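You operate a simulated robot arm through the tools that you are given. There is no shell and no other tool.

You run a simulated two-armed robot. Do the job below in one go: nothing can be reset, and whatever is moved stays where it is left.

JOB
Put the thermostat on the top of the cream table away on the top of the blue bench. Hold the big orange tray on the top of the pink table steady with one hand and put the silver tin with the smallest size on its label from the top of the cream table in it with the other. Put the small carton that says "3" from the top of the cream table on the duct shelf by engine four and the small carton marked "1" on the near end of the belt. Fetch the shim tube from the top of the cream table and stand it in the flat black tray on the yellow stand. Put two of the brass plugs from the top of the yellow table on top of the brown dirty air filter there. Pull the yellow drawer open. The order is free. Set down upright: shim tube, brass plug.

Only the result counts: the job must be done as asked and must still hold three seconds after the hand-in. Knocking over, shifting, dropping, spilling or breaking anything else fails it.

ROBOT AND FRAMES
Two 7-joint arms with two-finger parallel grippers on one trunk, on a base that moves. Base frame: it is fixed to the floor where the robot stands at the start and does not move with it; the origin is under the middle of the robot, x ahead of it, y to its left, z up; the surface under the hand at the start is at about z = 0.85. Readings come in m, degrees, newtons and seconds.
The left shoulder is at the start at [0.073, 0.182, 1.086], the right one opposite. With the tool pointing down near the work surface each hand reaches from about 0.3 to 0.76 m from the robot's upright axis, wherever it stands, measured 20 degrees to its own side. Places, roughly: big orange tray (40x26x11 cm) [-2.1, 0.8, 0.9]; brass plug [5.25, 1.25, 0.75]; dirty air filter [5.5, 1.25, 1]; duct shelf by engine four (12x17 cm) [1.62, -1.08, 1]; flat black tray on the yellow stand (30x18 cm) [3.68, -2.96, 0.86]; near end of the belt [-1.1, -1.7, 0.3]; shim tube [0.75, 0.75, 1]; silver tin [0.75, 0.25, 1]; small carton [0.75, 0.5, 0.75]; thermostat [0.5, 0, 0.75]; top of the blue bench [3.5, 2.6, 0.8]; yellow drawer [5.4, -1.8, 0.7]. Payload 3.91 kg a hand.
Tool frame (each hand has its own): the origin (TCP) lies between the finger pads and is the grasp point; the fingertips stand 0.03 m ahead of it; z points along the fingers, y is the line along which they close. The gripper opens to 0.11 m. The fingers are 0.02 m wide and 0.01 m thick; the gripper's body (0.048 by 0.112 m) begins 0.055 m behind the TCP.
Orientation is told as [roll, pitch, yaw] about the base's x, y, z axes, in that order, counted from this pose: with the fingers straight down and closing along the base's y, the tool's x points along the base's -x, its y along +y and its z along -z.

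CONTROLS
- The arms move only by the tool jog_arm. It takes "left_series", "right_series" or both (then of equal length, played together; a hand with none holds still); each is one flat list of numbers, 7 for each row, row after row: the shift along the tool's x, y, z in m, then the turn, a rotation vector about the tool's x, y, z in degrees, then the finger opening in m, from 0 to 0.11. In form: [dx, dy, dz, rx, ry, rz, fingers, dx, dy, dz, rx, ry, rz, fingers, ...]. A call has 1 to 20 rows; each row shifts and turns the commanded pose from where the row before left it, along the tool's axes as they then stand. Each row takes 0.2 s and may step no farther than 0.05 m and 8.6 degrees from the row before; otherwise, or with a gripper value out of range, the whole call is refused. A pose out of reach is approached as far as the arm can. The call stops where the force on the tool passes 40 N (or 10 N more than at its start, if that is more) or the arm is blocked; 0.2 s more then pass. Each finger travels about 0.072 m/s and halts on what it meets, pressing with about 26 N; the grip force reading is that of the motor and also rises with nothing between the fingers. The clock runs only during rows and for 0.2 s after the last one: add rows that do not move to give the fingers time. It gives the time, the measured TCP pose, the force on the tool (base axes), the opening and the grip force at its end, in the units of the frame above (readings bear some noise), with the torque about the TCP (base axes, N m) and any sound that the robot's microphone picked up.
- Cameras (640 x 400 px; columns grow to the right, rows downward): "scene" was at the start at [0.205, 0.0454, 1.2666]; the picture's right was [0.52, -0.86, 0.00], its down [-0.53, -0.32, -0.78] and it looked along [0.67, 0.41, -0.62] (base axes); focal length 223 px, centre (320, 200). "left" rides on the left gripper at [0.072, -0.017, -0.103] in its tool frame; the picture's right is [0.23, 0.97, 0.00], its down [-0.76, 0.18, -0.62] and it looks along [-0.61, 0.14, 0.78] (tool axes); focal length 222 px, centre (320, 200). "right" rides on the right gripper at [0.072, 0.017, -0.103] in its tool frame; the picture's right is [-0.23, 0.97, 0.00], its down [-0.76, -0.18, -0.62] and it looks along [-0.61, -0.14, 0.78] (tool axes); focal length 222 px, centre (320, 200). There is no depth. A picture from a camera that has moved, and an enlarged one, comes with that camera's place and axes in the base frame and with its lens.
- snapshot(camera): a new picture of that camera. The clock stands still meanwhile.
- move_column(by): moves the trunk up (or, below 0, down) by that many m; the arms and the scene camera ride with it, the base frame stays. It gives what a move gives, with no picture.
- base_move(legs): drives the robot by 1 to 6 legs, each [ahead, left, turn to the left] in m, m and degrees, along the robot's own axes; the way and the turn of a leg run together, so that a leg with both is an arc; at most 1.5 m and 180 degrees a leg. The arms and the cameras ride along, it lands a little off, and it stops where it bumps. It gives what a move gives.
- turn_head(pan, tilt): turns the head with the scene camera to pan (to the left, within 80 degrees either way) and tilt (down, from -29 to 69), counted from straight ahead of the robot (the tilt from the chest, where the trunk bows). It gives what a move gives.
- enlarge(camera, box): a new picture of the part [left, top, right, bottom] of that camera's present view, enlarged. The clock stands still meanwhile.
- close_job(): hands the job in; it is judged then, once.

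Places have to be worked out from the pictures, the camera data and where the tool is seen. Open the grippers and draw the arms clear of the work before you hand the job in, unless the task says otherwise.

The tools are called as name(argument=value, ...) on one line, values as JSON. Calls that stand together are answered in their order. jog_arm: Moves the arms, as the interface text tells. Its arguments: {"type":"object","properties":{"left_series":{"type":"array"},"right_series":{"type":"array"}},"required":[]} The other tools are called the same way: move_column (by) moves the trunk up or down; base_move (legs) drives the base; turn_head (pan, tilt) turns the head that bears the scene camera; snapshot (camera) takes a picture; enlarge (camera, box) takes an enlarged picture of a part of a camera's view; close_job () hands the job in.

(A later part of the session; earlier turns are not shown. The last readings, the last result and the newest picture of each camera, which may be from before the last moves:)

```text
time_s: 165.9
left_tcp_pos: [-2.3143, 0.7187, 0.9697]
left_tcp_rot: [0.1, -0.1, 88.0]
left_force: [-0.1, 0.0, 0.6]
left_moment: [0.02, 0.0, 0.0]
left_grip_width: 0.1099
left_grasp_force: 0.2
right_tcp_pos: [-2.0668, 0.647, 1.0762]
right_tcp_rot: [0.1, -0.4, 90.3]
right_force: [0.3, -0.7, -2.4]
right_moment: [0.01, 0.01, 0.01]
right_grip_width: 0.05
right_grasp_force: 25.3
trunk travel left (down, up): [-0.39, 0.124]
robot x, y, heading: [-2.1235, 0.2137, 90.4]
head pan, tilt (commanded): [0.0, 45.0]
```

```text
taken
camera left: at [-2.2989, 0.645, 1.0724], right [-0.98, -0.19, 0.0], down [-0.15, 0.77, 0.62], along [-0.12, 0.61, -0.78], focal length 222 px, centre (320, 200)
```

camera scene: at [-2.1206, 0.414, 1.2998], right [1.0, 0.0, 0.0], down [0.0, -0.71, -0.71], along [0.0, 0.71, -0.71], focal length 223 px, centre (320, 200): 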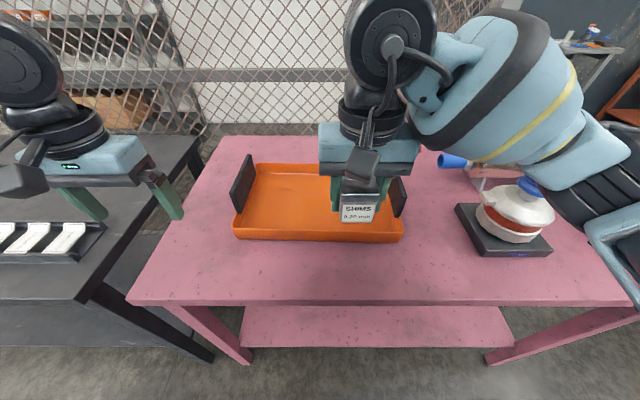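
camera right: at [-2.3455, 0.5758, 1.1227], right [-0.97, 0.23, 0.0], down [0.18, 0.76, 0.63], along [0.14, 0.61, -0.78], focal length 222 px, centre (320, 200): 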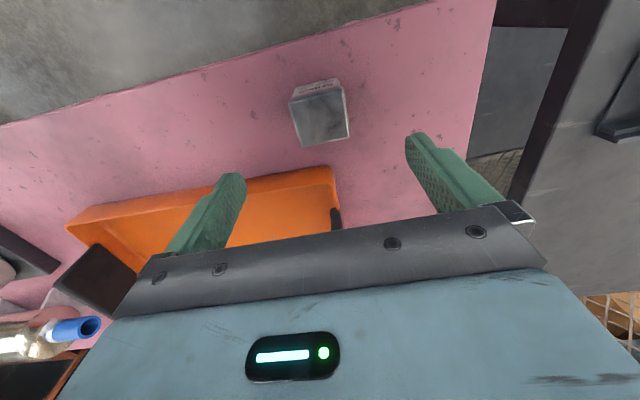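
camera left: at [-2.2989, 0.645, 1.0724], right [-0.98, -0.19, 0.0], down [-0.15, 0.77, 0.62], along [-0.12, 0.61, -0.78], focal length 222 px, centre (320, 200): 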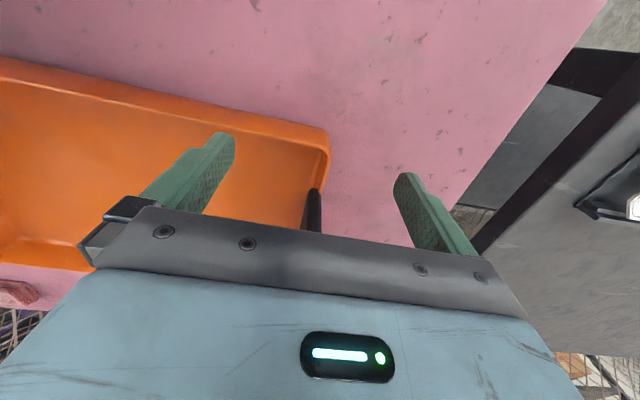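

The plate's near end is at about [-2.318, 0.775], between the fingers. I slide forward 9.5 cm, lower 2 cm, partly close and check centring.

jog_arm(left_series=[-0.032, 0.0015, 0, 0, 0, 0, 0.11, -0.032, 0.0015, 0, 0, 0, 0, 0.11, -0.031, 0.0015, 0.005, 0, 0, 0, 0.11, 0, 0, 0.015, 0, 0, 0, 0.11, 0, 0, 0, 0, 0, 0, 0.08, 0, 0, 0, 0, 0, 0, 0.05, 0, 0, 0, 0, 0, 0, 0.05, 0, 0, 0, 0, 0, 0, 0.05])

snapshot(camera="left")

snapshot(camera="scene")

```text
time_s: 167.7
left_tcp_pos: [-2.3255, 0.8037, 0.9528]
left_tcp_rot: [0.0, 0.0, 88.1]
left_force: [-0.2, 0.0, 0.9]
left_moment: [0.02, 0.01, 0.01]
left_grip_width: 0.0503
left_grasp_force: 0.0
left hand out of reach, approached as far as the arm can: row 3
right_tcp_pos: [-2.0665, 0.6484, 1.0745]
right_tcp_rot: [0.2, -0.3, 90.2]
right_force: [0.9, 0.0, -1.7]
right_moment: [0.01, 0.02, 0.0]
right_grip_width: 0.0494
right_grasp_force: 26.0
trunk travel left (down, up): [-0.39, 0.124]
robot x, y, heading: [-2.1226, 0.2122, 89.8]
head pan, tilt (commanded): [0.0, 45.0]
```

```text
taken
camera left: at [-2.3103, 0.73, 1.0549], right [-0.98, -0.2, 0.0], down [-0.15, 0.77, 0.62], along [-0.12, 0.61, -0.78], focal length 222 px, centre (320, 200)
```

left: 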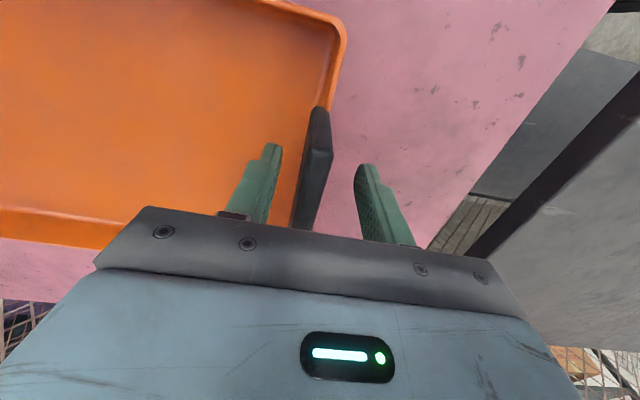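

```text
taken
camera scene: at [-2.1207, 0.4139, 1.2998], right [1.0, 0.0, 0.0], down [0.0, -0.71, -0.71], along [0.0, 0.71, -0.71], focal length 223 px, centre (320, 200)
```

scene: 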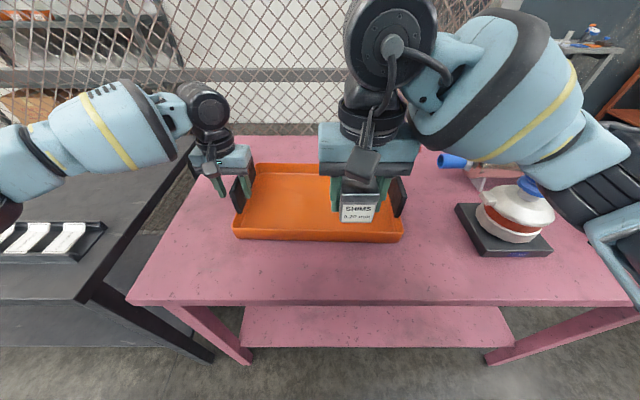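

The plate is about 5 mm off-centre toward +x. I correct that, then close.

jog_arm(left_series=[0.004, -0.005, 0, 0, 0, 0, 0.05, 0, 0, 0, 0, 0, 0, 0.05])

enlarge(camera="left", box=[200, 90, 440, 250])

```text
time_s: 168.3
left_tcp_pos: [-2.3211, 0.8002, 0.9515]
left_tcp_rot: [0.0, 0.0, 88.3]
left_force: [0.2, -0.7, 0.3]
left_moment: [0.0, 0.02, 0.03]
left_grip_width: 0.0501
left_grasp_force: 0.1
right_tcp_pos: [-2.0664, 0.6478, 1.0747]
right_tcp_rot: [0.1, -0.4, 90.4]
right_force: [-0.2, -1.1, -2.0]
right_moment: [-0.02, -0.01, 0.02]
right_grip_width: 0.0496
right_grasp_force: 25.9
trunk travel left (down, up): [-0.39, 0.124]
robot x, y, heading: [-2.1217, 0.2166, 90.2]
head pan, tilt (commanded): [0.0, 45.0]
```

```text
2.50 times, centred on (320, 170) of left
camera zoom: at [-2.3066, 0.7267, 1.0551], right [-0.98, -0.2, 0.0], down [-0.16, 0.77, 0.62], along [-0.12, 0.61, -0.78], focal length 555 px, centre (320, 275)
```

zoom: 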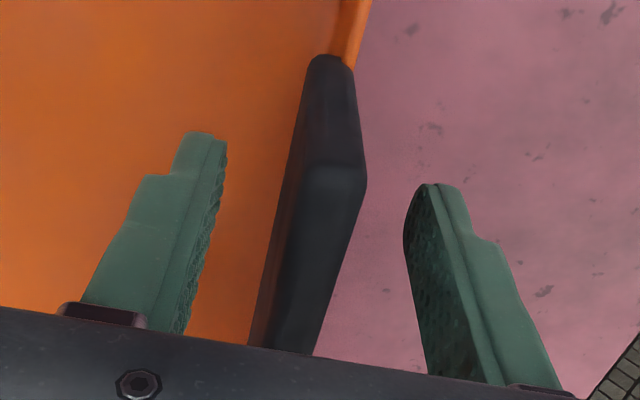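

The plate is now centred. I close the left hand on it.

jog_arm(left_series=[0, 0, 0, 0, 0, 0, 0.03, 0, 0, 0, 0, 0, 0, 0.015, 0, 0, 0, 0, 0, 0, 0.0, 0, 0, 0, 0, 0, 0, 0.0, 0, 0, 0, 0, 0, 0, 0.0])

snapshot(camera="scene")

```text
time_s: 169.5
left_tcp_pos: [-2.3222, 0.8, 0.9528]
left_tcp_rot: [0.1, -0.1, 88.3]
left_force: [1.5, 0.0, -0.2]
left_moment: [0.18, 0.0, -0.3]
left_grip_width: 0.012
left_grasp_force: 26.0
right_tcp_pos: [-2.0671, 0.6483, 1.0748]
right_tcp_rot: [0.2, -0.3, 90.4]
right_force: [-0.1, -0.2, -2.0]
right_moment: [0.03, 0.02, -0.01]
right_grip_width: 0.0497
right_grasp_force: 25.3
trunk travel left (down, up): [-0.39, 0.124]
robot x, y, heading: [-2.1183, 0.2119, 90.0]
head pan, tilt (commanded): [0.0, 45.0]
```

```text
taken
camera scene: at [-2.1203, 0.4139, 1.2998], right [1.0, 0.0, 0.0], down [0.0, -0.71, -0.71], along [0.0, 0.71, -0.71], focal length 223 px, centre (320, 200)
```

scene: 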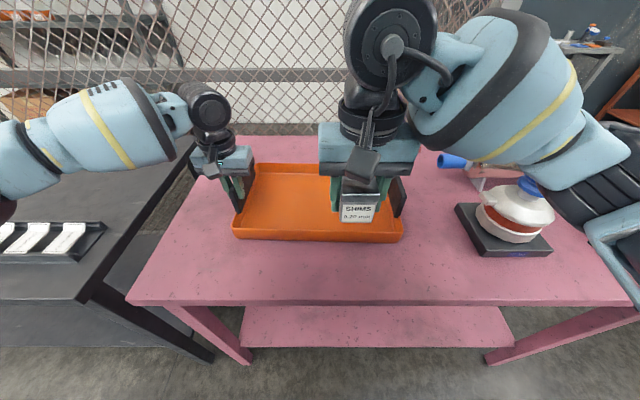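

The left hand holds the tray steady and it has not shifted. I move the right hand with the tin left and forward to about [-2.12, 0.775] while watching the elbow near the jar.

jog_arm(right_series=[-0.02, 0.027, 0, 0, 0, 0, 0.03, -0.02, 0.026, 0, 0, 0, 0, 0.03, -0.02, 0, 0, 0, 0, 0, 0.03, 0, 0, 0, 0, 0, 0, 0.03])

turn_head(pan=-45, tilt=45)

snapshot(camera="scene")

```text
time_s: 170.5
left_tcp_pos: [-2.322, 0.8004, 0.9519]
left_tcp_rot: [-0.1, 0.0, 88.3]
left_force: [1.3, -1.4, 1.8]
left_moment: [0.05, -0.04, -0.38]
left_grip_width: 0.0118
left_grasp_force: 25.9
right_tcp_pos: [-2.1219, 0.7077, 1.0752]
right_tcp_rot: [0.1, -0.2, 90.4]
right_force: [0.3, 0.2, -1.2]
right_moment: [0.0, -0.02, 0.04]
right_grip_width: 0.0498
right_grasp_force: 25.6
trunk travel left (down, up): [-0.39, 0.124]
robot x, y, heading: [-2.117, 0.2128, 89.9]
head pan, tilt (commanded): [0.0, 45.0]
```

```text
time_s: 171.6
left_tcp_pos: [-2.3211, 0.7993, 0.952]
left_tcp_rot: [0.1, 0.0, 88.2]
left_force: [-0.9, 0.2, 2.7]
left_moment: [-0.22, 0.03, -0.29]
left_grip_width: 0.0118
left_grasp_force: 25.9
right_tcp_pos: [-2.1202, 0.7068, 1.0744]
right_tcp_rot: [0.2, -0.2, 90.4]
right_force: [-1.3, 0.0, -1.8]
right_moment: [-0.01, 0.0, 0.0]
right_grip_width: 0.0498
right_grasp_force: 25.9
trunk travel left (down, up): [-0.39, 0.124]
robot x, y, heading: [-2.1178, 0.213, 90.0]
head pan, tilt (commanded): [-45.0, 45.0]
```

```text
taken
camera scene: at [-2.0633, 0.3902, 1.2998], right [0.71, -0.71, 0.0], down [-0.5, -0.5, -0.71], along [0.5, 0.5, -0.71], focal length 223 px, centre (320, 200)
```

scene: 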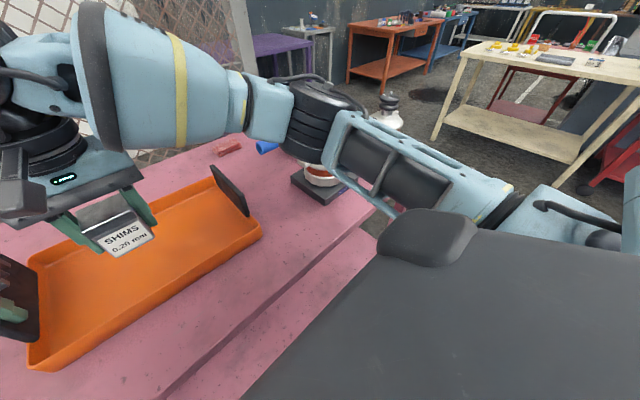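

The elbow is about 17 cm from the jar. I continue forward 7 cm and down to z ≈ 0.955 and check again.

jog_arm(right_series=[-0.035, 0, 0, 0, 0, 0, 0.03, -0.034, 0, 0.01, 0, 0, 0, 0.03, 0, 0, 0.035, 0, 0, 0, 0.03, 0, 0, 0.035, 0, 0, 0, 0.03, 0, 0, 0.035, 0, 0, 0, 0.03, 0, 0, 0, 0, 0, 0, 0.03])

snapshot(camera="scene")

snapshot(camera="right")

```text
time_s: 173.0
left_tcp_pos: [-2.3219, 0.8008, 0.9538]
left_tcp_rot: [0.0, -0.2, 88.3]
left_force: [-1.0, -1.7, 2.0]
left_moment: [-0.09, 0.04, -0.26]
left_grip_width: 0.0117
left_grasp_force: 26.5
right_tcp_pos: [-2.1189, 0.7773, 0.9608]
right_tcp_rot: [0.1, -0.3, 90.3]
right_force: [0.5, -0.4, -2.4]
right_moment: [0.01, 0.0, -0.05]
right_grip_width: 0.0498
right_grasp_force: 26.4
trunk travel left (down, up): [-0.39, 0.124]
robot x, y, heading: [-2.1201, 0.2129, 90.1]
head pan, tilt (commanded): [-45.0, 45.0]
```

```text
taken
camera scene: at [-2.0633, 0.39, 1.2999], right [0.71, -0.71, 0.0], down [-0.5, -0.5, -0.71], along [0.5, 0.5, -0.71], focal length 223 px, centre (320, 200)
```

scene: 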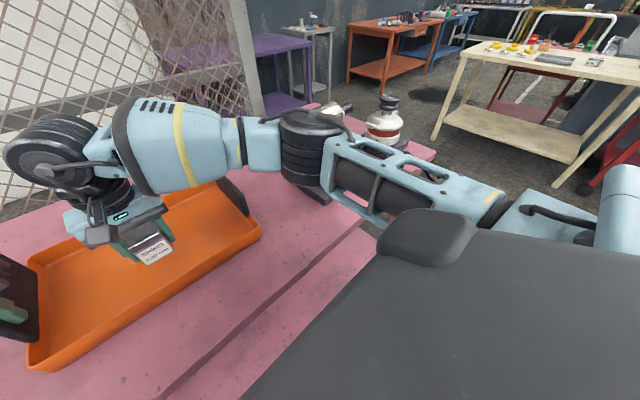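

```text
taken
camera right: at [-2.1354, 0.705, 1.0646], right [-0.98, 0.22, 0.0], down [0.17, 0.76, 0.63], along [0.14, 0.61, -0.78], focal length 222 px, centre (320, 200)
```

right: 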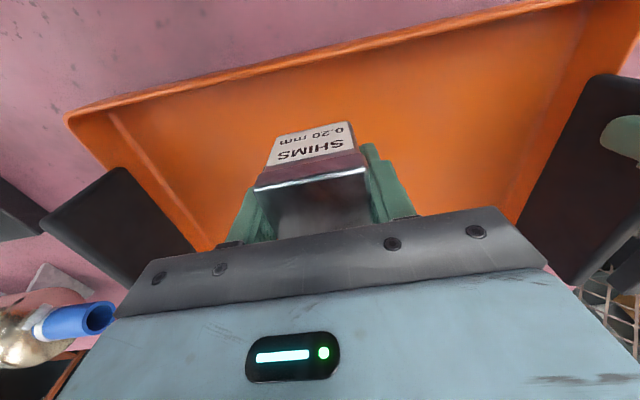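

The tin hangs inside the tray. Before the last 6.5 cm I zoom in on the elbow and jar to judge their clearance.

enlarge(camera="scene", box=[230, 80, 420, 230])

turn_head(pan=-70, tilt=50)

snapshot(camera="scene")

turn_head(pan=0, tilt=50)

snapshot(camera="scene")

```text
2.67 times, centred on (325, 155) of scene
camera zoom: at [-2.0633, 0.39, 1.2999], right [0.71, -0.71, 0.0], down [-0.5, -0.5, -0.71], along [0.5, 0.5, -0.71], focal length 594 px, centre (307, 320)
```

zoom: 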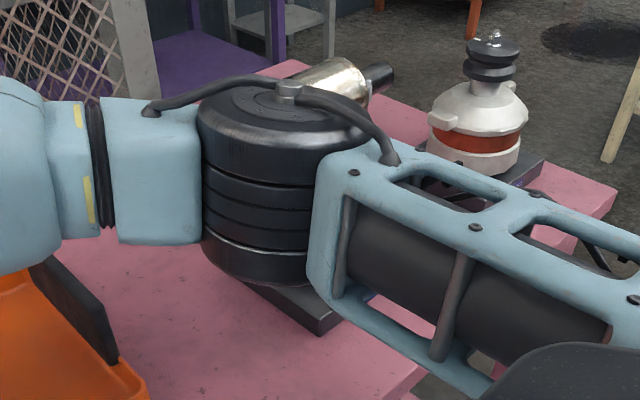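

```text
time_s: 173.9
left_tcp_pos: [-2.3211, 0.7987, 0.9521]
left_tcp_rot: [-0.1, 0.0, 88.3]
left_force: [-0.7, -1.9, 1.4]
left_moment: [-0.08, 0.07, -0.27]
left_grip_width: 0.0118
left_grasp_force: 25.9
right_tcp_pos: [-2.1205, 0.7772, 0.9612]
right_tcp_rot: [0.1, -0.3, 90.3]
right_force: [0.4, 0.3, -2.2]
right_moment: [0.0, 0.02, -0.04]
right_grip_width: 0.0496
right_grasp_force: 25.9
trunk travel left (down, up): [-0.39, 0.124]
robot x, y, heading: [-2.12, 0.2135, 90.1]
head pan, tilt (commanded): [-70.0, 50.0]
```

```text
taken
camera scene: at [-2.0484, 0.3589, 1.2929], right [0.34, -0.94, 0.0], down [-0.72, -0.26, -0.64], along [0.6, 0.22, -0.77], focal length 223 px, centre (320, 200)
```

scene: 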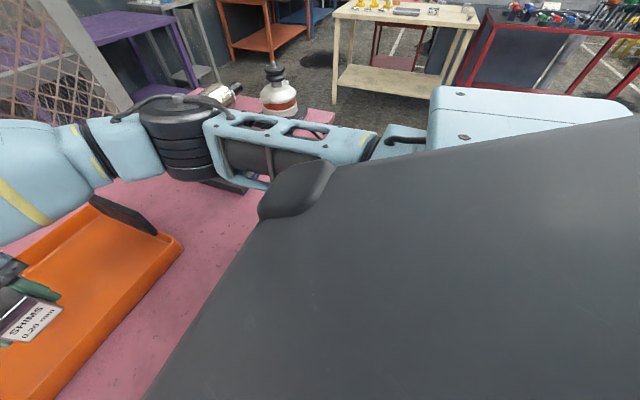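

```text
time_s: 175.3
left_tcp_pos: [-2.3218, 0.7997, 0.9526]
left_tcp_rot: [0.0, 0.0, 88.2]
left_force: [-1.8, -1.6, 1.5]
left_moment: [-0.03, 0.02, -0.25]
left_grip_width: 0.0119
left_grasp_force: 26.1
right_tcp_pos: [-2.1189, 0.7776, 0.9621]
right_tcp_rot: [0.1, -0.2, 90.4]
right_force: [-0.4, -0.2, -1.9]
right_moment: [0.0, -0.05, 0.0]
right_grip_width: 0.0499
right_grasp_force: 25.9
trunk travel left (down, up): [-0.39, 0.124]
robot x, y, heading: [-2.1194, 0.2119, 90.1]
head pan, tilt (commanded): [0.0, 50.0]
```

```text
taken
camera scene: at [-2.1208, 0.4094, 1.2929], right [1.0, 0.0, 0.0], down [0.0, -0.77, -0.64], along [0.0, 0.64, -0.77], focal length 223 px, centre (320, 200)
```

scene: 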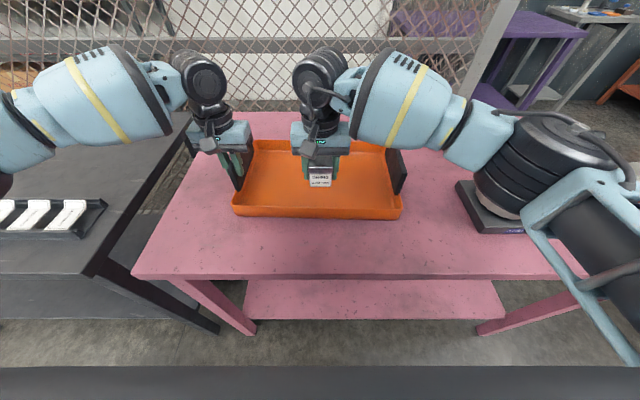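

I zoom the same spot from this head direction to triangulate the elbow.

enlarge(camera="scene", box=[450, 80, 640, 240])

```text
2.50 times, centred on (545, 160) of scene
camera zoom: at [-2.1208, 0.4094, 1.2929], right [1.0, 0.0, 0.0], down [0.0, -0.77, -0.64], along [0.0, 0.64, -0.77], focal length 557 px, centre (-242, 300)
```

zoom: 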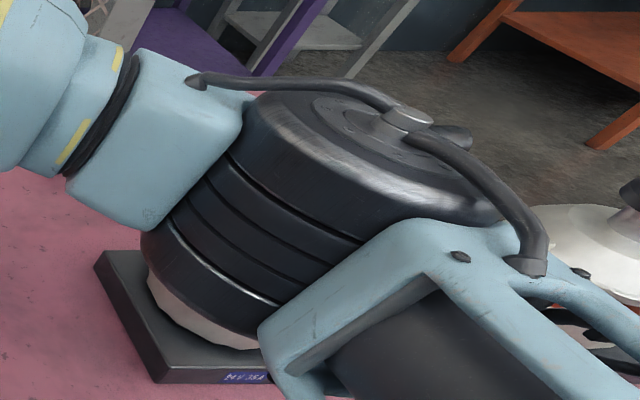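

Triangulated, the elbow drum is at about [-1.85, 0.62, 1.11], over 20 cm from the jar – safe. I lower the tin to the tray floor.

jog_arm(right_series=[0, 0, 0.03, 0, 0, 0, 0.03, 0, 0, 0.025, 0, 0, 0, 0.03, 0, 0, 0.006, 0, 0, 0, 0.03, 0, 0, 0.004, 0, 0, 0, 0.03, 0, 0, 0, 0, 0, 0, 0.03])

```text
time_s: 176.5
left_tcp_pos: [-2.321, 0.7997, 0.9523]
left_tcp_rot: [-0.1, -0.1, 88.3]
left_force: [-1.5, -1.8, 1.4]
left_moment: [-0.02, 0.02, -0.27]
left_grip_width: 0.012
left_grasp_force: 26.1
right_tcp_pos: [-2.1213, 0.7772, 0.8962]
right_tcp_rot: [0.1, -0.3, 90.3]
right_force: [0.2, 0.2, -1.7]
right_moment: [-0.04, 0.03, -0.02]
right_grip_width: 0.0498
right_grasp_force: 26.1
trunk travel left (down, up): [-0.39, 0.124]
robot x, y, heading: [-2.1251, 0.2162, 90.2]
head pan, tilt (commanded): [0.0, 50.0]
```

No contact yet at z = 0.896. I continue in 2–3 mm steps.

jog_arm(right_series=[0, 0, 0.003, 0, 0, 0, 0.03, 0, 0, 0.002, 0, 0, 0, 0.03, 0, 0, 0, 0, 0, 0, 0.03])

```text
time_s: 177.3
left_tcp_pos: [-2.3211, 0.8002, 0.952]
left_tcp_rot: [0.1, -0.1, 88.4]
left_force: [-1.1, 1.4, 0.4]
left_moment: [-0.26, 0.05, -0.24]
left_grip_width: 0.0118
left_grasp_force: 25.9
right_tcp_pos: [-2.1208, 0.7773, 0.8909]
right_tcp_rot: [0.0, -0.5, 90.3]
right_force: [0.5, -1.6, 2.9]
right_moment: [-0.05, -0.13, -0.05]
right_grip_width: 0.0498
right_grasp_force: 26.1
trunk travel left (down, up): [-0.39, 0.124]
robot x, y, heading: [-2.1184, 0.2169, 90.1]
head pan, tilt (commanded): [0.0, 50.0]
```

Light contact (about 4.6 N change). I lower 1 mm more, open the right hand and lift it straight out, keeping the left hand on the tray.

jog_arm(right_series=[0, 0, 0.001, 0, 0, 0, 0.03, 0, 0, 0, 0, 0, 0, 0.055, 0, 0, 0, 0, 0, 0, 0.075, 0, 0, 0, 0, 0, 0, 0.09, 0, 0, 0, 0, 0, 0, 0.09, 0, 0, -0.03, 0, 0, 0, 0.09, 0, 0, -0.045, 0, 0, 0, 0.09, 0, 0, -0.045, 0, 0, 0, 0.09, 0, 0, -0.045, 0, 0, 0, 0.09])

snapshot(camera="right")

snapshot(camera="scene")

```text
time_s: 179.3
left_tcp_pos: [-2.3226, 0.7984, 0.9506]
left_tcp_rot: [0.0, -0.1, 88.3]
left_force: [-1.6, -1.4, 0.7]
left_moment: [0.24, -0.1, -0.21]
left_grip_width: 0.0119
left_grasp_force: 25.9
right_tcp_pos: [-2.1226, 0.777, 1.0568]
right_tcp_rot: [0.2, -0.3, 90.3]
right_force: [-0.2, -1.1, -0.4]
right_moment: [0.01, -0.01, -0.03]
right_grip_width: 0.0904
right_grasp_force: 0.2
trunk travel left (down, up): [-0.39, 0.124]
robot x, y, heading: [-2.1178, 0.2149, 90.2]
head pan, tilt (commanded): [0.0, 50.0]
```

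```text
taken
camera right: at [-2.1376, 0.7058, 1.1606], right [-0.98, 0.22, 0.0], down [0.17, 0.76, 0.63], along [0.14, 0.61, -0.78], focal length 222 px, centre (320, 200)
```

right: 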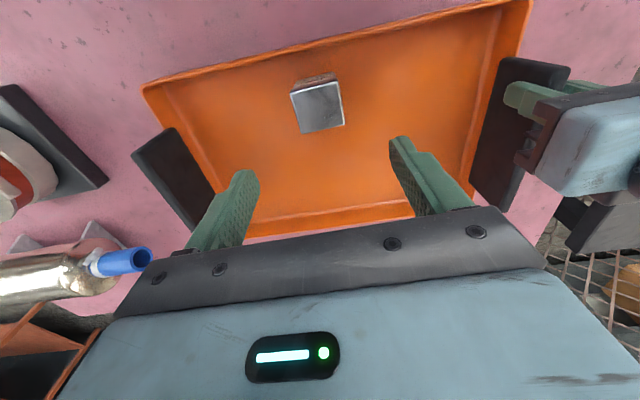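

```text
taken
camera scene: at [-2.121, 0.4093, 1.293], right [1.0, 0.0, 0.0], down [0.0, -0.77, -0.64], along [0.0, 0.64, -0.77], focal length 223 px, centre (320, 200)
```

scene: 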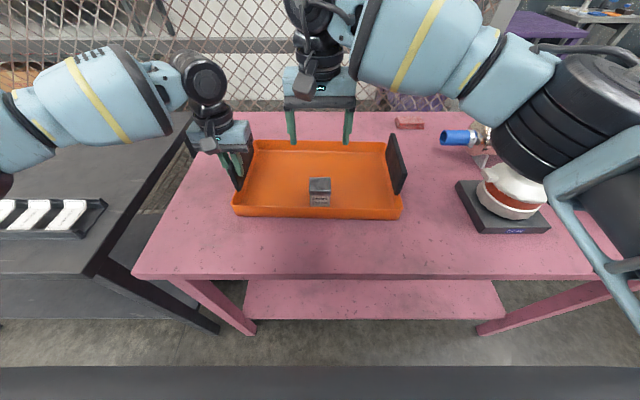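

The tin stands in the tray. I open the left hand, raise it off the plate, and draw both hands back toward the robot.

jog_arm(left_series=[0, 0, 0, 0, 0, 0, 0.03, 0, 0, 0, 0, 0, 0, 0.05, 0, 0, 0, 0, 0, 0, 0.06, 0, 0, 0, 0, 0, 0, 0.06, 0, 0, -0.03, 0, 0, 0, 0.06, 0, 0, -0.035, 0, 0, 0, 0.06, 0.02, 0, -0.03, 0, 0, 0, 0.06, 0.04, 0.01, 0, 0, 0, 0, 0.08, 0.04, 0.01, 0, 0, 0, 0, 0.11, 0.04, 0.01, 0, 0, 0, 0, 0.11, 0.04, 0.01, 0, 0, 0, 0, 0.11], right_series=[0, 0, 0, 0, 0, 0, 0.09, 0, 0, 0, 0, 0, 0, 0.09, 0, 0, 0, 0, 0, 0, 0.09, 0, 0, 0, 0, 0, 0, 0.09, 0, 0, -0.01, 0, 0, 0, 0.09, 0, 0, -0.01, 0, 0, 0, 0.09, 0.03, -0.02, 0, 0, 0, 0, 0.09, 0.04, -0.03, 0, 0, 0, 0, 0.11, 0.04, -0.03, 0, 0, 0, 0, 0.11, 0.04, -0.03, 0, 0, 0, 0, 0.11, 0.04, -0.03, 0, 0, 0, 0, 0.11])

snapshot(camera="scene")

```text
time_s: 181.7
left_tcp_pos: [-2.3716, 0.6168, 1.0343]
left_tcp_rot: [0.0, -0.2, 88.0]
left_force: [-0.5, 0.1, 0.0]
left_moment: [0.03, 0.0, 0.04]
left_grip_width: 0.1099
left_grasp_force: 0.1
left hand out of reach, approached as far as the arm can: row 6
right_tcp_pos: [-1.9774, 0.5847, 1.077]
right_tcp_rot: [0.1, -0.5, 90.2]
right_force: [-0.6, 0.4, 0.1]
right_moment: [0.02, 0.0, 0.01]
right_grip_width: 0.1101
right_grasp_force: 0.0
trunk travel left (down, up): [-0.39, 0.124]
robot x, y, heading: [-2.1208, 0.2117, 90.0]
head pan, tilt (commanded): [0.0, 50.0]
```

```text
taken
camera scene: at [-2.1201, 0.4075, 1.2933], right [1.0, 0.0, 0.0], down [0.0, -0.76, -0.64], along [0.0, 0.64, -0.76], focal length 223 px, centre (320, 200)
```

scene: 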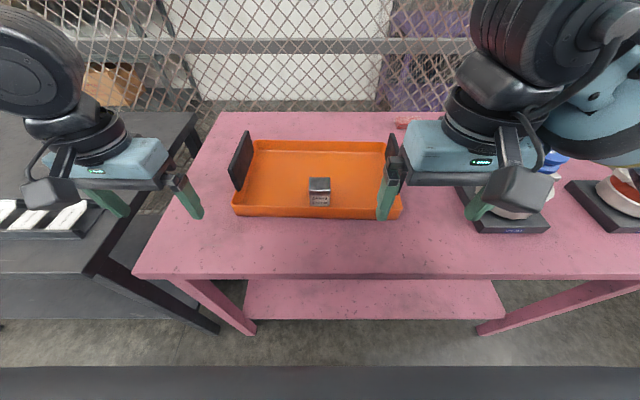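

The tin task is done. I lower the trunk back, retreat to the aisle, and drive back to the cream table.

move_column(by=-0.04)

base_move(legs=[[-0.6, 0, 0], [0, 0, -90], [1.5, 0, 0], [0.27, 0, 0], [0, 0.89, 0]])

turn_head(pan=0, tilt=35)

snapshot(camera="scene")

```text
time_s: 182.5
left_tcp_pos: [-2.371, 0.6199, 0.9966]
left_tcp_rot: [0.1, -0.1, 88.1]
left_force: [0.3, 0.5, -0.8]
left_moment: [0.03, 0.0, -0.03]
left_grip_width: 0.1102
left_grasp_force: 0.0
right_tcp_pos: [-1.9795, 0.5871, 1.0343]
right_tcp_rot: [0.2, -0.3, 90.4]
right_force: [0.2, -1.7, -0.3]
right_moment: [0.0, 0.01, 0.0]
right_grip_width: 0.1099
right_grasp_force: 0.1
trunk travel left (down, up): [-0.35, 0.164]
robot x, y, heading: [-2.1193, 0.2143, 90.1]
head pan, tilt (commanded): [0.0, 50.0]
```

```text
time_s: 206.1
left_tcp_pos: [0.0995, 0.6823, 0.9969]
left_tcp_rot: [0.0, 0.0, -2.7]
left_force: [0.4, -0.3, -0.4]
left_moment: [0.0, -0.01, -0.01]
left_grip_width: 0.11
left_grasp_force: 0.1
right_tcp_pos: [0.0611, 0.2935, 1.0337]
right_tcp_rot: [0.1, -0.3, -0.6]
right_force: [-0.1, -0.2, 1.1]
right_moment: [-0.01, -0.01, 0.0]
right_grip_width: 0.1097
right_grasp_force: 0.0
trunk travel left (down, up): [-0.35, 0.164]
robot x, y, heading: [-0.3083, 0.4402, -0.9]
head pan, tilt (commanded): [0.0, 50.0]
```

```text
time_s: 206.9
left_tcp_pos: [0.0997, 0.6832, 0.9959]
left_tcp_rot: [0.0, 0.1, -2.8]
left_force: [-0.2, 0.6, -0.5]
left_moment: [-0.03, 0.02, -0.01]
left_grip_width: 0.1102
left_grasp_force: 0.1
right_tcp_pos: [0.06, 0.2917, 1.0342]
right_tcp_rot: [0.2, -0.4, -0.6]
right_force: [-0.4, 0.7, 0.0]
right_moment: [0.0, 0.01, 0.0]
right_grip_width: 0.1102
right_grasp_force: 0.1
trunk travel left (down, up): [-0.35, 0.164]
robot x, y, heading: [-0.3099, 0.4348, -0.8]
head pan, tilt (commanded): [0.0, 35.0]
```

```text
taken
camera scene: at [-0.092, 0.4359, 1.2716], right [-0.01, -1.0, 0.0], down [-0.57, 0.01, -0.82], along [0.82, -0.01, -0.57], focal length 223 px, centre (320, 200)
```

scene: 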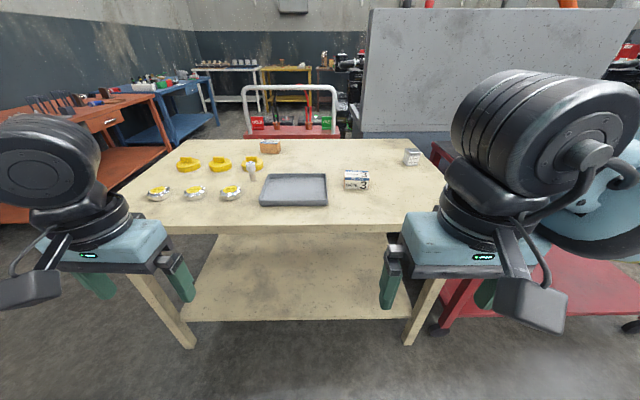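

Back at the cream table. I raise the left hand a bit, then drive up to the table.

jog_arm(left_series=[0, 0, -0.04, 0, 0, -0.9, 0.11, 0, 0, -0.04, 0, 0, -1, 0.11], right_series=[0, 0, -0.02, 0, 0, 0, 0.11, 0, 0, -0.02, 0, 0, 0, 0.11])

base_move(legs=[[0, 0, 0.8], [0, 0.065, 0], [0.33, 0, 0]])

turn_head(pan=0, tilt=45)

snapshot(camera="scene")

snapshot(camera="left")

snapshot(camera="right")

```text
time_s: 207.5
left_tcp_pos: [0.0987, 0.6819, 1.0774]
left_tcp_rot: [0.1, -0.1, -0.9]
left_force: [0.0, -0.8, 0.2]
left_moment: [0.0, -0.02, 0.01]
left_grip_width: 0.1099
left_grasp_force: 0.0
right_tcp_pos: [0.0619, 0.2928, 1.073]
right_tcp_rot: [0.1, -0.4, -0.6]
right_force: [-0.3, 0.3, 0.2]
right_moment: [0.01, 0.0, -0.01]
right_grip_width: 0.1098
right_grasp_force: 0.1
trunk travel left (down, up): [-0.35, 0.164]
robot x, y, heading: [-0.3119, 0.4368, -0.9]
head pan, tilt (commanded): [0.0, 35.0]
```

```text
time_s: 210.8
left_tcp_pos: [0.4225, 0.7558, 1.0769]
left_tcp_rot: [0.0, 0.1, 0.2]
left_force: [0.2, -0.6, -1.0]
left_moment: [-0.02, 0.03, 0.01]
left_grip_width: 0.1099
left_grasp_force: 0.1
right_tcp_pos: [0.3925, 0.3649, 1.0733]
right_tcp_rot: [0.1, -0.3, 0.5]
right_force: [-0.3, 0.2, -0.2]
right_moment: [0.0, -0.01, 0.0]
right_grip_width: 0.1102
right_grasp_force: 0.1
trunk travel left (down, up): [-0.35, 0.164]
robot x, y, heading: [0.0207, 0.5035, 0.4]
head pan, tilt (commanded): [0.0, 35.0]
```

```text
time_s: 211.6
left_tcp_pos: [0.4205, 0.7546, 1.0782]
left_tcp_rot: [0.0, 0.0, 0.2]
left_force: [-1.1, -0.1, -0.3]
left_moment: [-0.01, 0.02, -0.02]
left_grip_width: 0.1101
left_grasp_force: 0.1
right_tcp_pos: [0.3921, 0.365, 1.0734]
right_tcp_rot: [0.1, -0.2, 0.5]
right_force: [0.4, 0.0, -0.3]
right_moment: [0.0, 0.01, -0.03]
right_grip_width: 0.11
right_grasp_force: 0.0
trunk travel left (down, up): [-0.35, 0.164]
robot x, y, heading: [0.0145, 0.5034, 0.5]
head pan, tilt (commanded): [0.0, 45.0]
```

```text
taken
camera scene: at [0.2288, 0.5054, 1.2569], right [0.01, -1.0, 0.0], down [-0.71, 0.0, -0.71], along [0.71, 0.0, -0.71], focal length 223 px, centre (320, 200)
```

scene: 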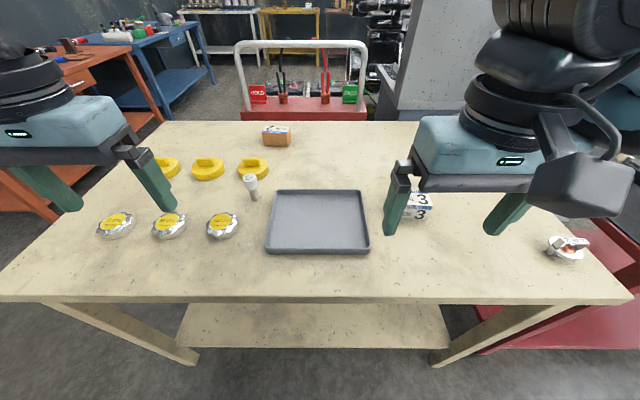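

```text
taken
camera left: at [0.3492, 0.7381, 1.1809], right [-0.23, 0.97, 0.0], down [0.76, 0.18, 0.62], along [0.61, 0.14, -0.78], focal length 222 px, centre (320, 200)
```

left: 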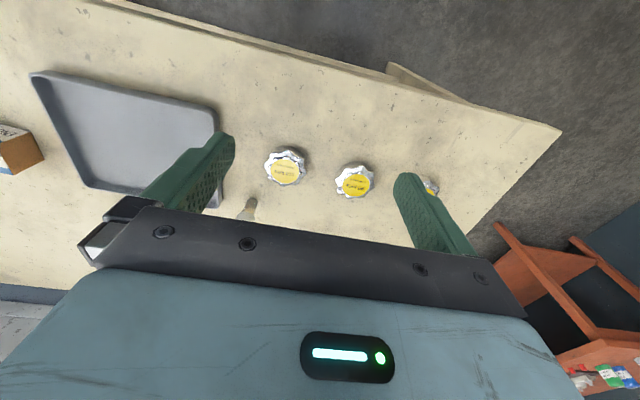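

```text
taken
camera right: at [0.3187, 0.3815, 1.1769], right [0.22, 0.98, 0.0], down [0.76, -0.17, 0.63], along [0.61, -0.13, -0.78], focal length 222 px, centre (320, 200)
```

right: 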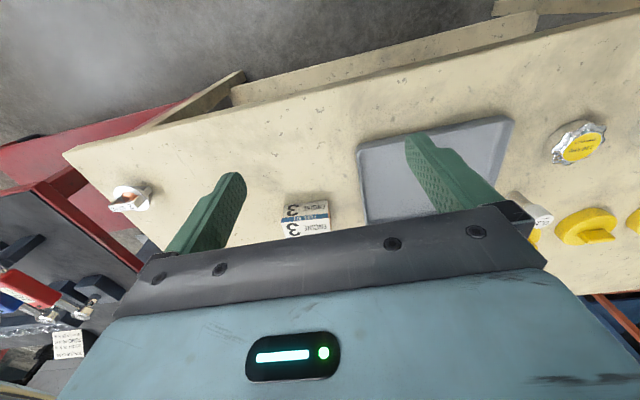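

Carton 3's centre is at about [0.600, 0.293] (turned about -5.5°) and the tube at about [0.637, 0.675] with its cap top near z = 0.927. I bring both hands above them.

jog_arm(left_series=[-0.0433, -0.016, 0.0096, 0, 0, 0, 0.11, -0.0433, -0.016, 0.0096, 0, 0, 0, 0.1, -0.0433, -0.016, 0.0096, 0, 0, 0, 0.09, -0.0433, -0.016, 0.0096, 0, 0, 0, 0.08, -0.0433, -0.016, 0.0096, 0, 0, 0, 0.07, 0, 0, 0, 0, 0, 0, 0.07], right_series=[-0.0416, -0.0144, 0.0146, 0, 0, 1.2, 0.11, -0.0416, -0.0144, 0.0146, 0, 0, 1.2, 0.11, -0.0416, -0.0144, 0.0146, 0, 0, 1.2, 0.11, -0.0416, -0.0144, 0.0146, 0, 0, 1.2, 0.11, -0.0416, -0.0144, 0.0146, 0, 0, 1.2, 0.11, 0, 0, 0, 0, 0, 0, 0.11])

snapshot(camera="left")

snapshot(camera="right")

```text
time_s: 213.0
left_tcp_pos: [0.5846, 0.7049, 1.0391]
left_tcp_rot: [0.0, 0.0, 0.3]
left_force: [0.0, -0.8, -0.1]
left_moment: [0.01, -0.01, 0.0]
left_grip_width: 0.0701
left_grasp_force: 0.1
left hand out of reach, approached as far as the arm can: row 4, 5
right_tcp_pos: [0.5955, 0.2861, 1.0033]
right_tcp_rot: [0.0, -0.4, -5.4]
right_force: [-0.8, -0.2, -0.1]
right_moment: [-0.03, 0.04, -0.02]
right_grip_width: 0.1101
right_grasp_force: 0.1
trunk travel left (down, up): [-0.35, 0.164]
robot x, y, heading: [0.0143, 0.5009, 0.2]
head pan, tilt (commanded): [0.0, 45.0]
```

```text
taken
camera left: at [0.5126, 0.6868, 1.1419], right [-0.23, 0.97, 0.0], down [0.76, 0.18, 0.62], along [0.61, 0.14, -0.78], focal length 222 px, centre (320, 200)
```

left: 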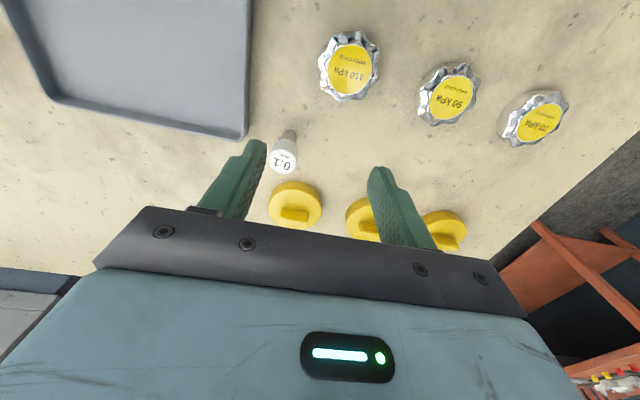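

```text
taken
camera right: at [0.5258, 0.3109, 1.1061], right [0.32, 0.95, 0.0], down [0.74, -0.25, 0.63], along [0.59, -0.2, -0.78], focal length 222 px, centre (320, 200)
```

right: 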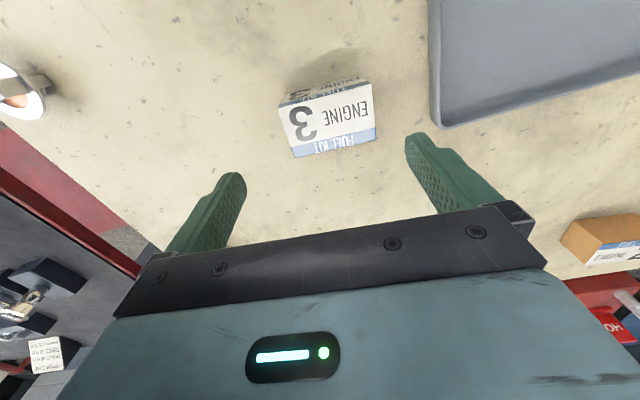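

The right hand is nearly over carton 3 (centre [0.5975, 0.295]). I adjust, descend and grip it while the left hand waits.

jog_arm(right_series=[-0.0012, 0.0092, 0.02, 0, 0, 0, 0.11, 0, 0, 0.035, 0, 0, 0, 0.11, 0, 0, 0.035, 0, 0, 0, 0.11, 0, 0, 0.027, 0, 0, 0, 0.11, 0, 0, 0, 0, 0, 0, 0.11, 0, 0, 0, 0, 0, 0, 0.09, 0, 0, 0, 0, 0, 0, 0.06, 0, 0, 0, 0, 0, 0, 0.06, 0, 0, 0, 0, 0, 0, 0.06, 0, 0, 0, 0, 0, 0, 0.06])

snapshot(camera="right")

```text
time_s: 215.2
left_tcp_pos: [0.5841, 0.703, 1.0387]
left_tcp_rot: [0.1, -0.1, 0.2]
left_force: [-0.2, 0.4, 0.1]
left_moment: [-0.05, 0.02, 0.01]
left_grip_width: 0.07
left_grasp_force: 0.0
right_tcp_pos: [0.6008, 0.2964, 0.8847]
right_tcp_rot: [0.3, -0.3, -5.4]
right_force: [0.1, 0.5, -0.1]
right_moment: [-0.05, -0.02, -0.02]
right_grip_width: 0.0847
right_grasp_force: 25.7
trunk travel left (down, up): [-0.35, 0.164]
robot x, y, heading: [0.0168, 0.5023, 0.1]
head pan, tilt (commanded): [0.0, 45.0]
```

```text
taken
camera right: at [0.5288, 0.3201, 0.9881], right [0.32, 0.95, 0.0], down [0.74, -0.25, 0.63], along [0.59, -0.2, -0.78], focal length 222 px, centre (320, 200)
```

right: 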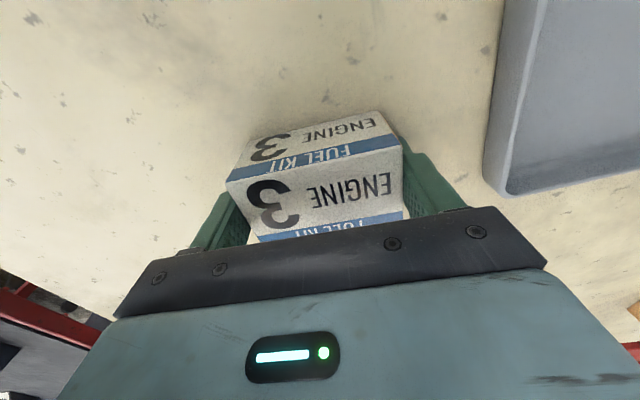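

Carton 3 is gripped (0.0847 m). I lift it and draw it back, then edge the base forward 2 cm for the tube.

jog_arm(right_series=[0, 0, -0.02, 0, 0, 0, 0.06, 0, 0, -0.04, 0, 0, 0, 0.06, 0, 0, -0.045, 0, 0, 0, 0.06, 0, 0, -0.045, 0, 0, 0, 0.06, 0, 0, -0.045, 0, 0, 0, 0.06, 0.04, 0, 0, 0, 0, -1.35, 0.06, 0.04, 0, 0, 0, 0, -1.35, 0.06, 0.04, 0, 0, 0, 0, -1.35, 0.06, 0.04, 0, 0, 0, 0, -1.35, 0.06])

base_move(legs=[[0.02, 0, 0]])

jog_arm(left_series=[0, 0, 0.035, 0, 0, 0, 0.07, -0.01, -0.01, 0.025, 0, 0, 0, 0.07, -0.01, -0.01, 0, 0, 0, 0, 0.07, 0, 0, 0, 0, 0, 0, 0.07])

snapshot(camera="left")

```text
time_s: 217.2
left_tcp_pos: [0.5835, 0.7037, 1.0402]
left_tcp_rot: [0.1, -0.1, 0.2]
left_force: [0.0, -0.5, 0.3]
left_moment: [0.0, 0.0, -0.02]
left_grip_width: 0.0702
left_grasp_force: 0.0
right_tcp_pos: [0.439, 0.3044, 1.0792]
right_tcp_rot: [0.1, -0.3, -0.1]
right_force: [0.3, 0.2, -0.7]
right_moment: [0.0, -0.01, -0.03]
right_grip_width: 0.0848
right_grasp_force: 25.8
trunk travel left (down, up): [-0.35, 0.164]
robot x, y, heading: [0.0145, 0.5038, 0.3]
head pan, tilt (commanded): [0.0, 45.0]
```

```text
time_s: 218.0
left_tcp_pos: [0.6041, 0.7051, 1.0398]
left_tcp_rot: [0.0, -0.1, 0.3]
left_force: [0.6, -0.2, -0.1]
left_moment: [0.01, 0.02, -0.01]
left_grip_width: 0.07
left_grasp_force: 0.0
right_tcp_pos: [0.4589, 0.305, 1.0788]
right_tcp_rot: [0.2, -0.3, 0.0]
right_force: [0.5, 0.6, -2.4]
right_moment: [0.02, 0.03, 0.0]
right_grip_width: 0.0847
right_grasp_force: 26.0
trunk travel left (down, up): [-0.35, 0.164]
robot x, y, heading: [0.0366, 0.5041, -0.0]
head pan, tilt (commanded): [0.0, 45.0]
```

```text
time_s: 219.0
left_tcp_pos: [0.6173, 0.7009, 0.9792]
left_tcp_rot: [0.1, 0.0, 0.5]
left_force: [0.5, -0.7, -1.1]
left_moment: [0.01, 0.04, -0.03]
left_grip_width: 0.07
left_grasp_force: 0.0
left hand out of reach, approached as far as the arm can: row 2, 3
right_tcp_pos: [0.4594, 0.3052, 1.0792]
right_tcp_rot: [0.1, -0.3, -0.1]
right_force: [-0.5, 0.2, -1.9]
right_moment: [-0.01, 0.03, 0.02]
right_grip_width: 0.0849
right_grasp_force: 25.7
trunk travel left (down, up): [-0.35, 0.164]
robot x, y, heading: [0.038, 0.5015, 0.4]
head pan, tilt (commanded): [0.0, 45.0]
```

```text
taken
camera left: at [0.5448, 0.683, 1.0821], right [-0.23, 0.97, 0.0], down [0.76, 0.18, 0.62], along [0.61, 0.15, -0.78], focal length 222 px, centre (320, 200)
```

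left: 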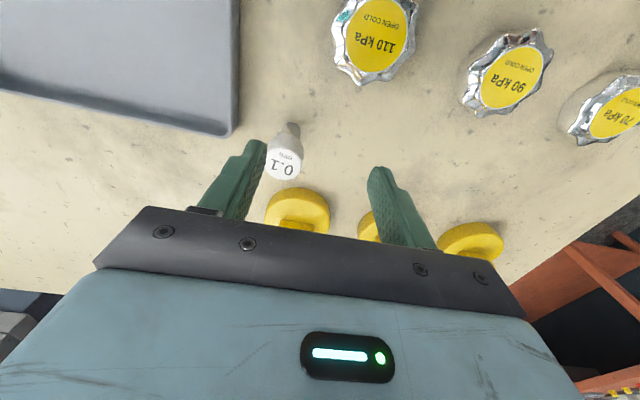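

The left arm's reach is short at this height; the tube is at [0.640, 0.676]. I pull back 2 cm, go lower (z ≈ 0.91), align in y, and then slide forward so the cap enters between the fingers.

jog_arm(left_series=[0.022, -0.012, 0, 0, 0, 0, 0.07, 0, -0.012, 0.03, 0, 0, 0, 0.07, 0, 0, 0.035, 0, 0, 0, 0.07, 0, 0, 0, 0, 0, 0, 0.07])

snapshot(camera="left")

```text
time_s: 220.0
left_tcp_pos: [0.5956, 0.6778, 0.9148]
left_tcp_rot: [-0.1, -0.1, 0.4]
left_force: [0.2, 1.1, 0.9]
left_moment: [-0.03, 0.0, 0.0]
left_grip_width: 0.0697
left_grasp_force: 0.1
right_tcp_pos: [0.459, 0.3049, 1.0803]
right_tcp_rot: [0.0, -0.3, -0.1]
right_force: [0.2, -0.4, -2.0]
right_moment: [0.0, 0.0, 0.04]
right_grip_width: 0.0849
right_grasp_force: 26.3
trunk travel left (down, up): [-0.35, 0.164]
robot x, y, heading: [0.0321, 0.5049, 0.3]
head pan, tilt (commanded): [0.0, 45.0]
```

```text
taken
camera left: at [0.5231, 0.6591, 1.0176], right [-0.23, 0.97, 0.0], down [0.76, 0.18, 0.62], along [0.61, 0.14, -0.78], focal length 222 px, centre (320, 200)
```

left: 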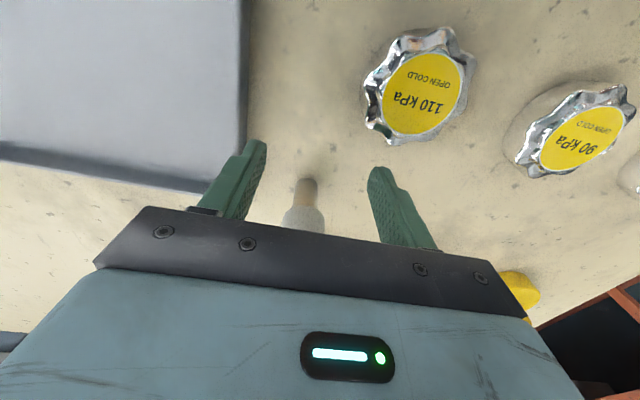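

The tube is straight ahead between the fingers (offset about 2 mm). I slide forward 4.4 cm.

jog_arm(left_series=[-0.015, -0.001, 0.002, 0, 0, 0, 0.07, -0.015, -0.001, 0.002, 0, 0, 0, 0.07, -0.014, 0, 0.002, 0, 0, 0, 0.07, 0, 0, 0, 0, 0, 0, 0.07])

snapshot(camera="left")

snapshot(camera="scene")

```text
time_s: 221.0
left_tcp_pos: [0.6115, 0.6903, 0.9145]
left_tcp_rot: [-0.1, -0.1, 0.3]
left_force: [0.5, 0.0, 0.0]
left_moment: [-0.01, -0.01, -0.04]
left_grip_width: 0.07
left_grasp_force: 0.0
left hand out of reach, approached as far as the arm can: row 1, 2, 3
right_tcp_pos: [0.4591, 0.3042, 1.0801]
right_tcp_rot: [0.1, -0.2, 0.1]
right_force: [0.1, -0.3, -1.5]
right_moment: [0.02, 0.01, -0.01]
right_grip_width: 0.0846
right_grasp_force: 25.8
trunk travel left (down, up): [-0.35, 0.164]
robot x, y, heading: [0.036, 0.5033, 0.4]
head pan, tilt (commanded): [0.0, 45.0]
```

```text
taken
camera left: at [0.539, 0.6716, 1.0175], right [-0.23, 0.97, 0.0], down [0.76, 0.18, 0.62], along [0.61, 0.14, -0.78], focal length 222 px, centre (320, 200)
```

left: 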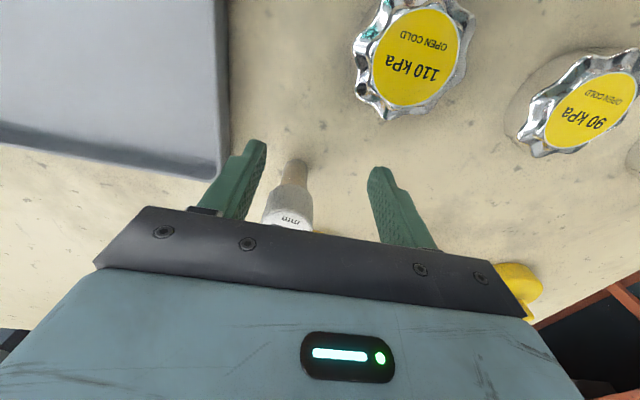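

```text
taken
camera scene: at [0.2481, 0.5051, 1.2569], right [0.01, -1.0, 0.0], down [-0.71, 0.0, -0.71], along [0.71, 0.0, -0.71], focal length 223 px, centre (320, 200)
```

scene: 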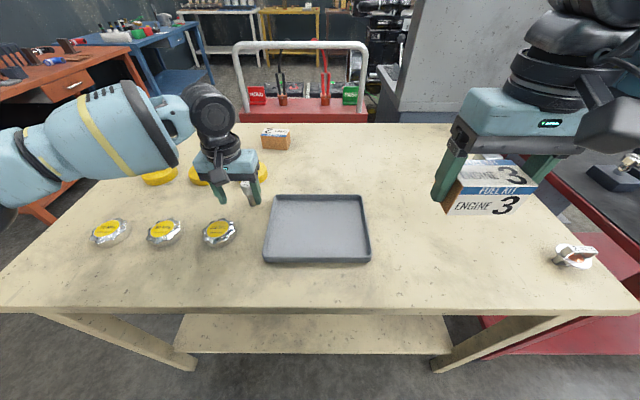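

The left arm reaches better farther to its own side. I back off and lift a little, shift the base 7 cm to the right, and approach again.

jog_arm(left_series=[0.03, 0, 0, 0, 0, 0, 0.07, 0, 0, -0.03, 0, 0, 0, 0.07, 0, 0, -0.03, 0, 0, 0, 0.07])

base_move(legs=[[0, -0.08, 0]])

jog_arm(left_series=[0, 0.03, 0, 0, 0, 0, 0.07, 0, 0.03, 0, 0, 0, 0, 0.07, 0, 0, 0, 0, 0, 0, 0.07])

snapshot(camera="left")

```text
time_s: 221.8
left_tcp_pos: [0.5803, 0.6885, 0.9736]
left_tcp_rot: [0.0, -0.2, 0.2]
left_force: [-1.4, -0.5, -0.2]
left_moment: [0.0, 0.01, 0.0]
left_grip_width: 0.0699
left_grasp_force: 0.1
right_tcp_pos: [0.4576, 0.3046, 1.0791]
right_tcp_rot: [0.1, -0.4, 0.0]
right_force: [-1.1, 0.6, -1.9]
right_moment: [-0.02, -0.01, -0.04]
right_grip_width: 0.0847
right_grasp_force: 25.4
trunk travel left (down, up): [-0.35, 0.164]
robot x, y, heading: [0.0316, 0.5039, 0.3]
head pan, tilt (commanded): [0.0, 45.0]
```

```text
time_s: 223.1
left_tcp_pos: [0.5814, 0.6095, 0.9743]
left_tcp_rot: [0.0, 0.1, 0.3]
left_force: [0.4, -0.4, -0.5]
left_moment: [0.03, 0.01, 0.02]
left_grip_width: 0.07
left_grasp_force: 0.0
right_tcp_pos: [0.4598, 0.225, 1.08]
right_tcp_rot: [0.1, -0.4, 0.0]
right_force: [-1.1, -0.5, -2.2]
right_moment: [0.02, -0.04, 0.03]
right_grip_width: 0.0845
right_grasp_force: 26.3
trunk travel left (down, up): [-0.35, 0.164]
robot x, y, heading: [0.0379, 0.4232, 0.1]
head pan, tilt (commanded): [0.0, 45.0]
```

```text
time_s: 223.9
left_tcp_pos: [0.5816, 0.672, 0.9733]
left_tcp_rot: [0.0, 0.1, 0.3]
left_force: [-0.3, 0.4, 0.1]
left_moment: [0.01, -0.02, 0.0]
left_grip_width: 0.0699
left_grasp_force: 0.0
right_tcp_pos: [0.4598, 0.2263, 1.079]
right_tcp_rot: [0.1, -0.3, 0.0]
right_force: [0.1, 0.0, -2.3]
right_moment: [0.04, 0.05, -0.02]
right_grip_width: 0.0849
right_grasp_force: 26.1
trunk travel left (down, up): [-0.35, 0.164]
robot x, y, heading: [0.0374, 0.4212, 0.4]
head pan, tilt (commanded): [0.0, 45.0]
```

```text
taken
camera left: at [0.5091, 0.6535, 1.0763], right [-0.23, 0.97, 0.0], down [0.76, 0.18, 0.62], along [0.61, 0.14, -0.78], focal length 222 px, centre (320, 200)
```

left: 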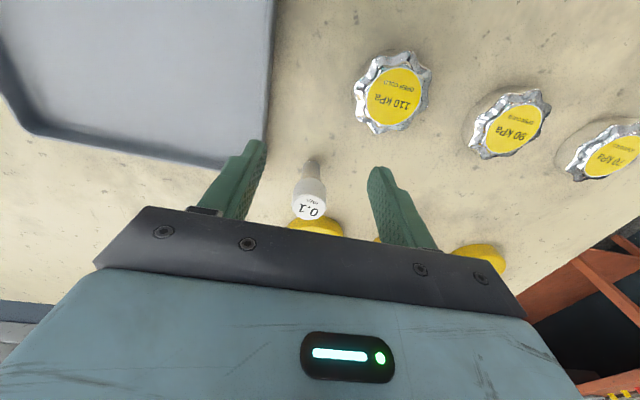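

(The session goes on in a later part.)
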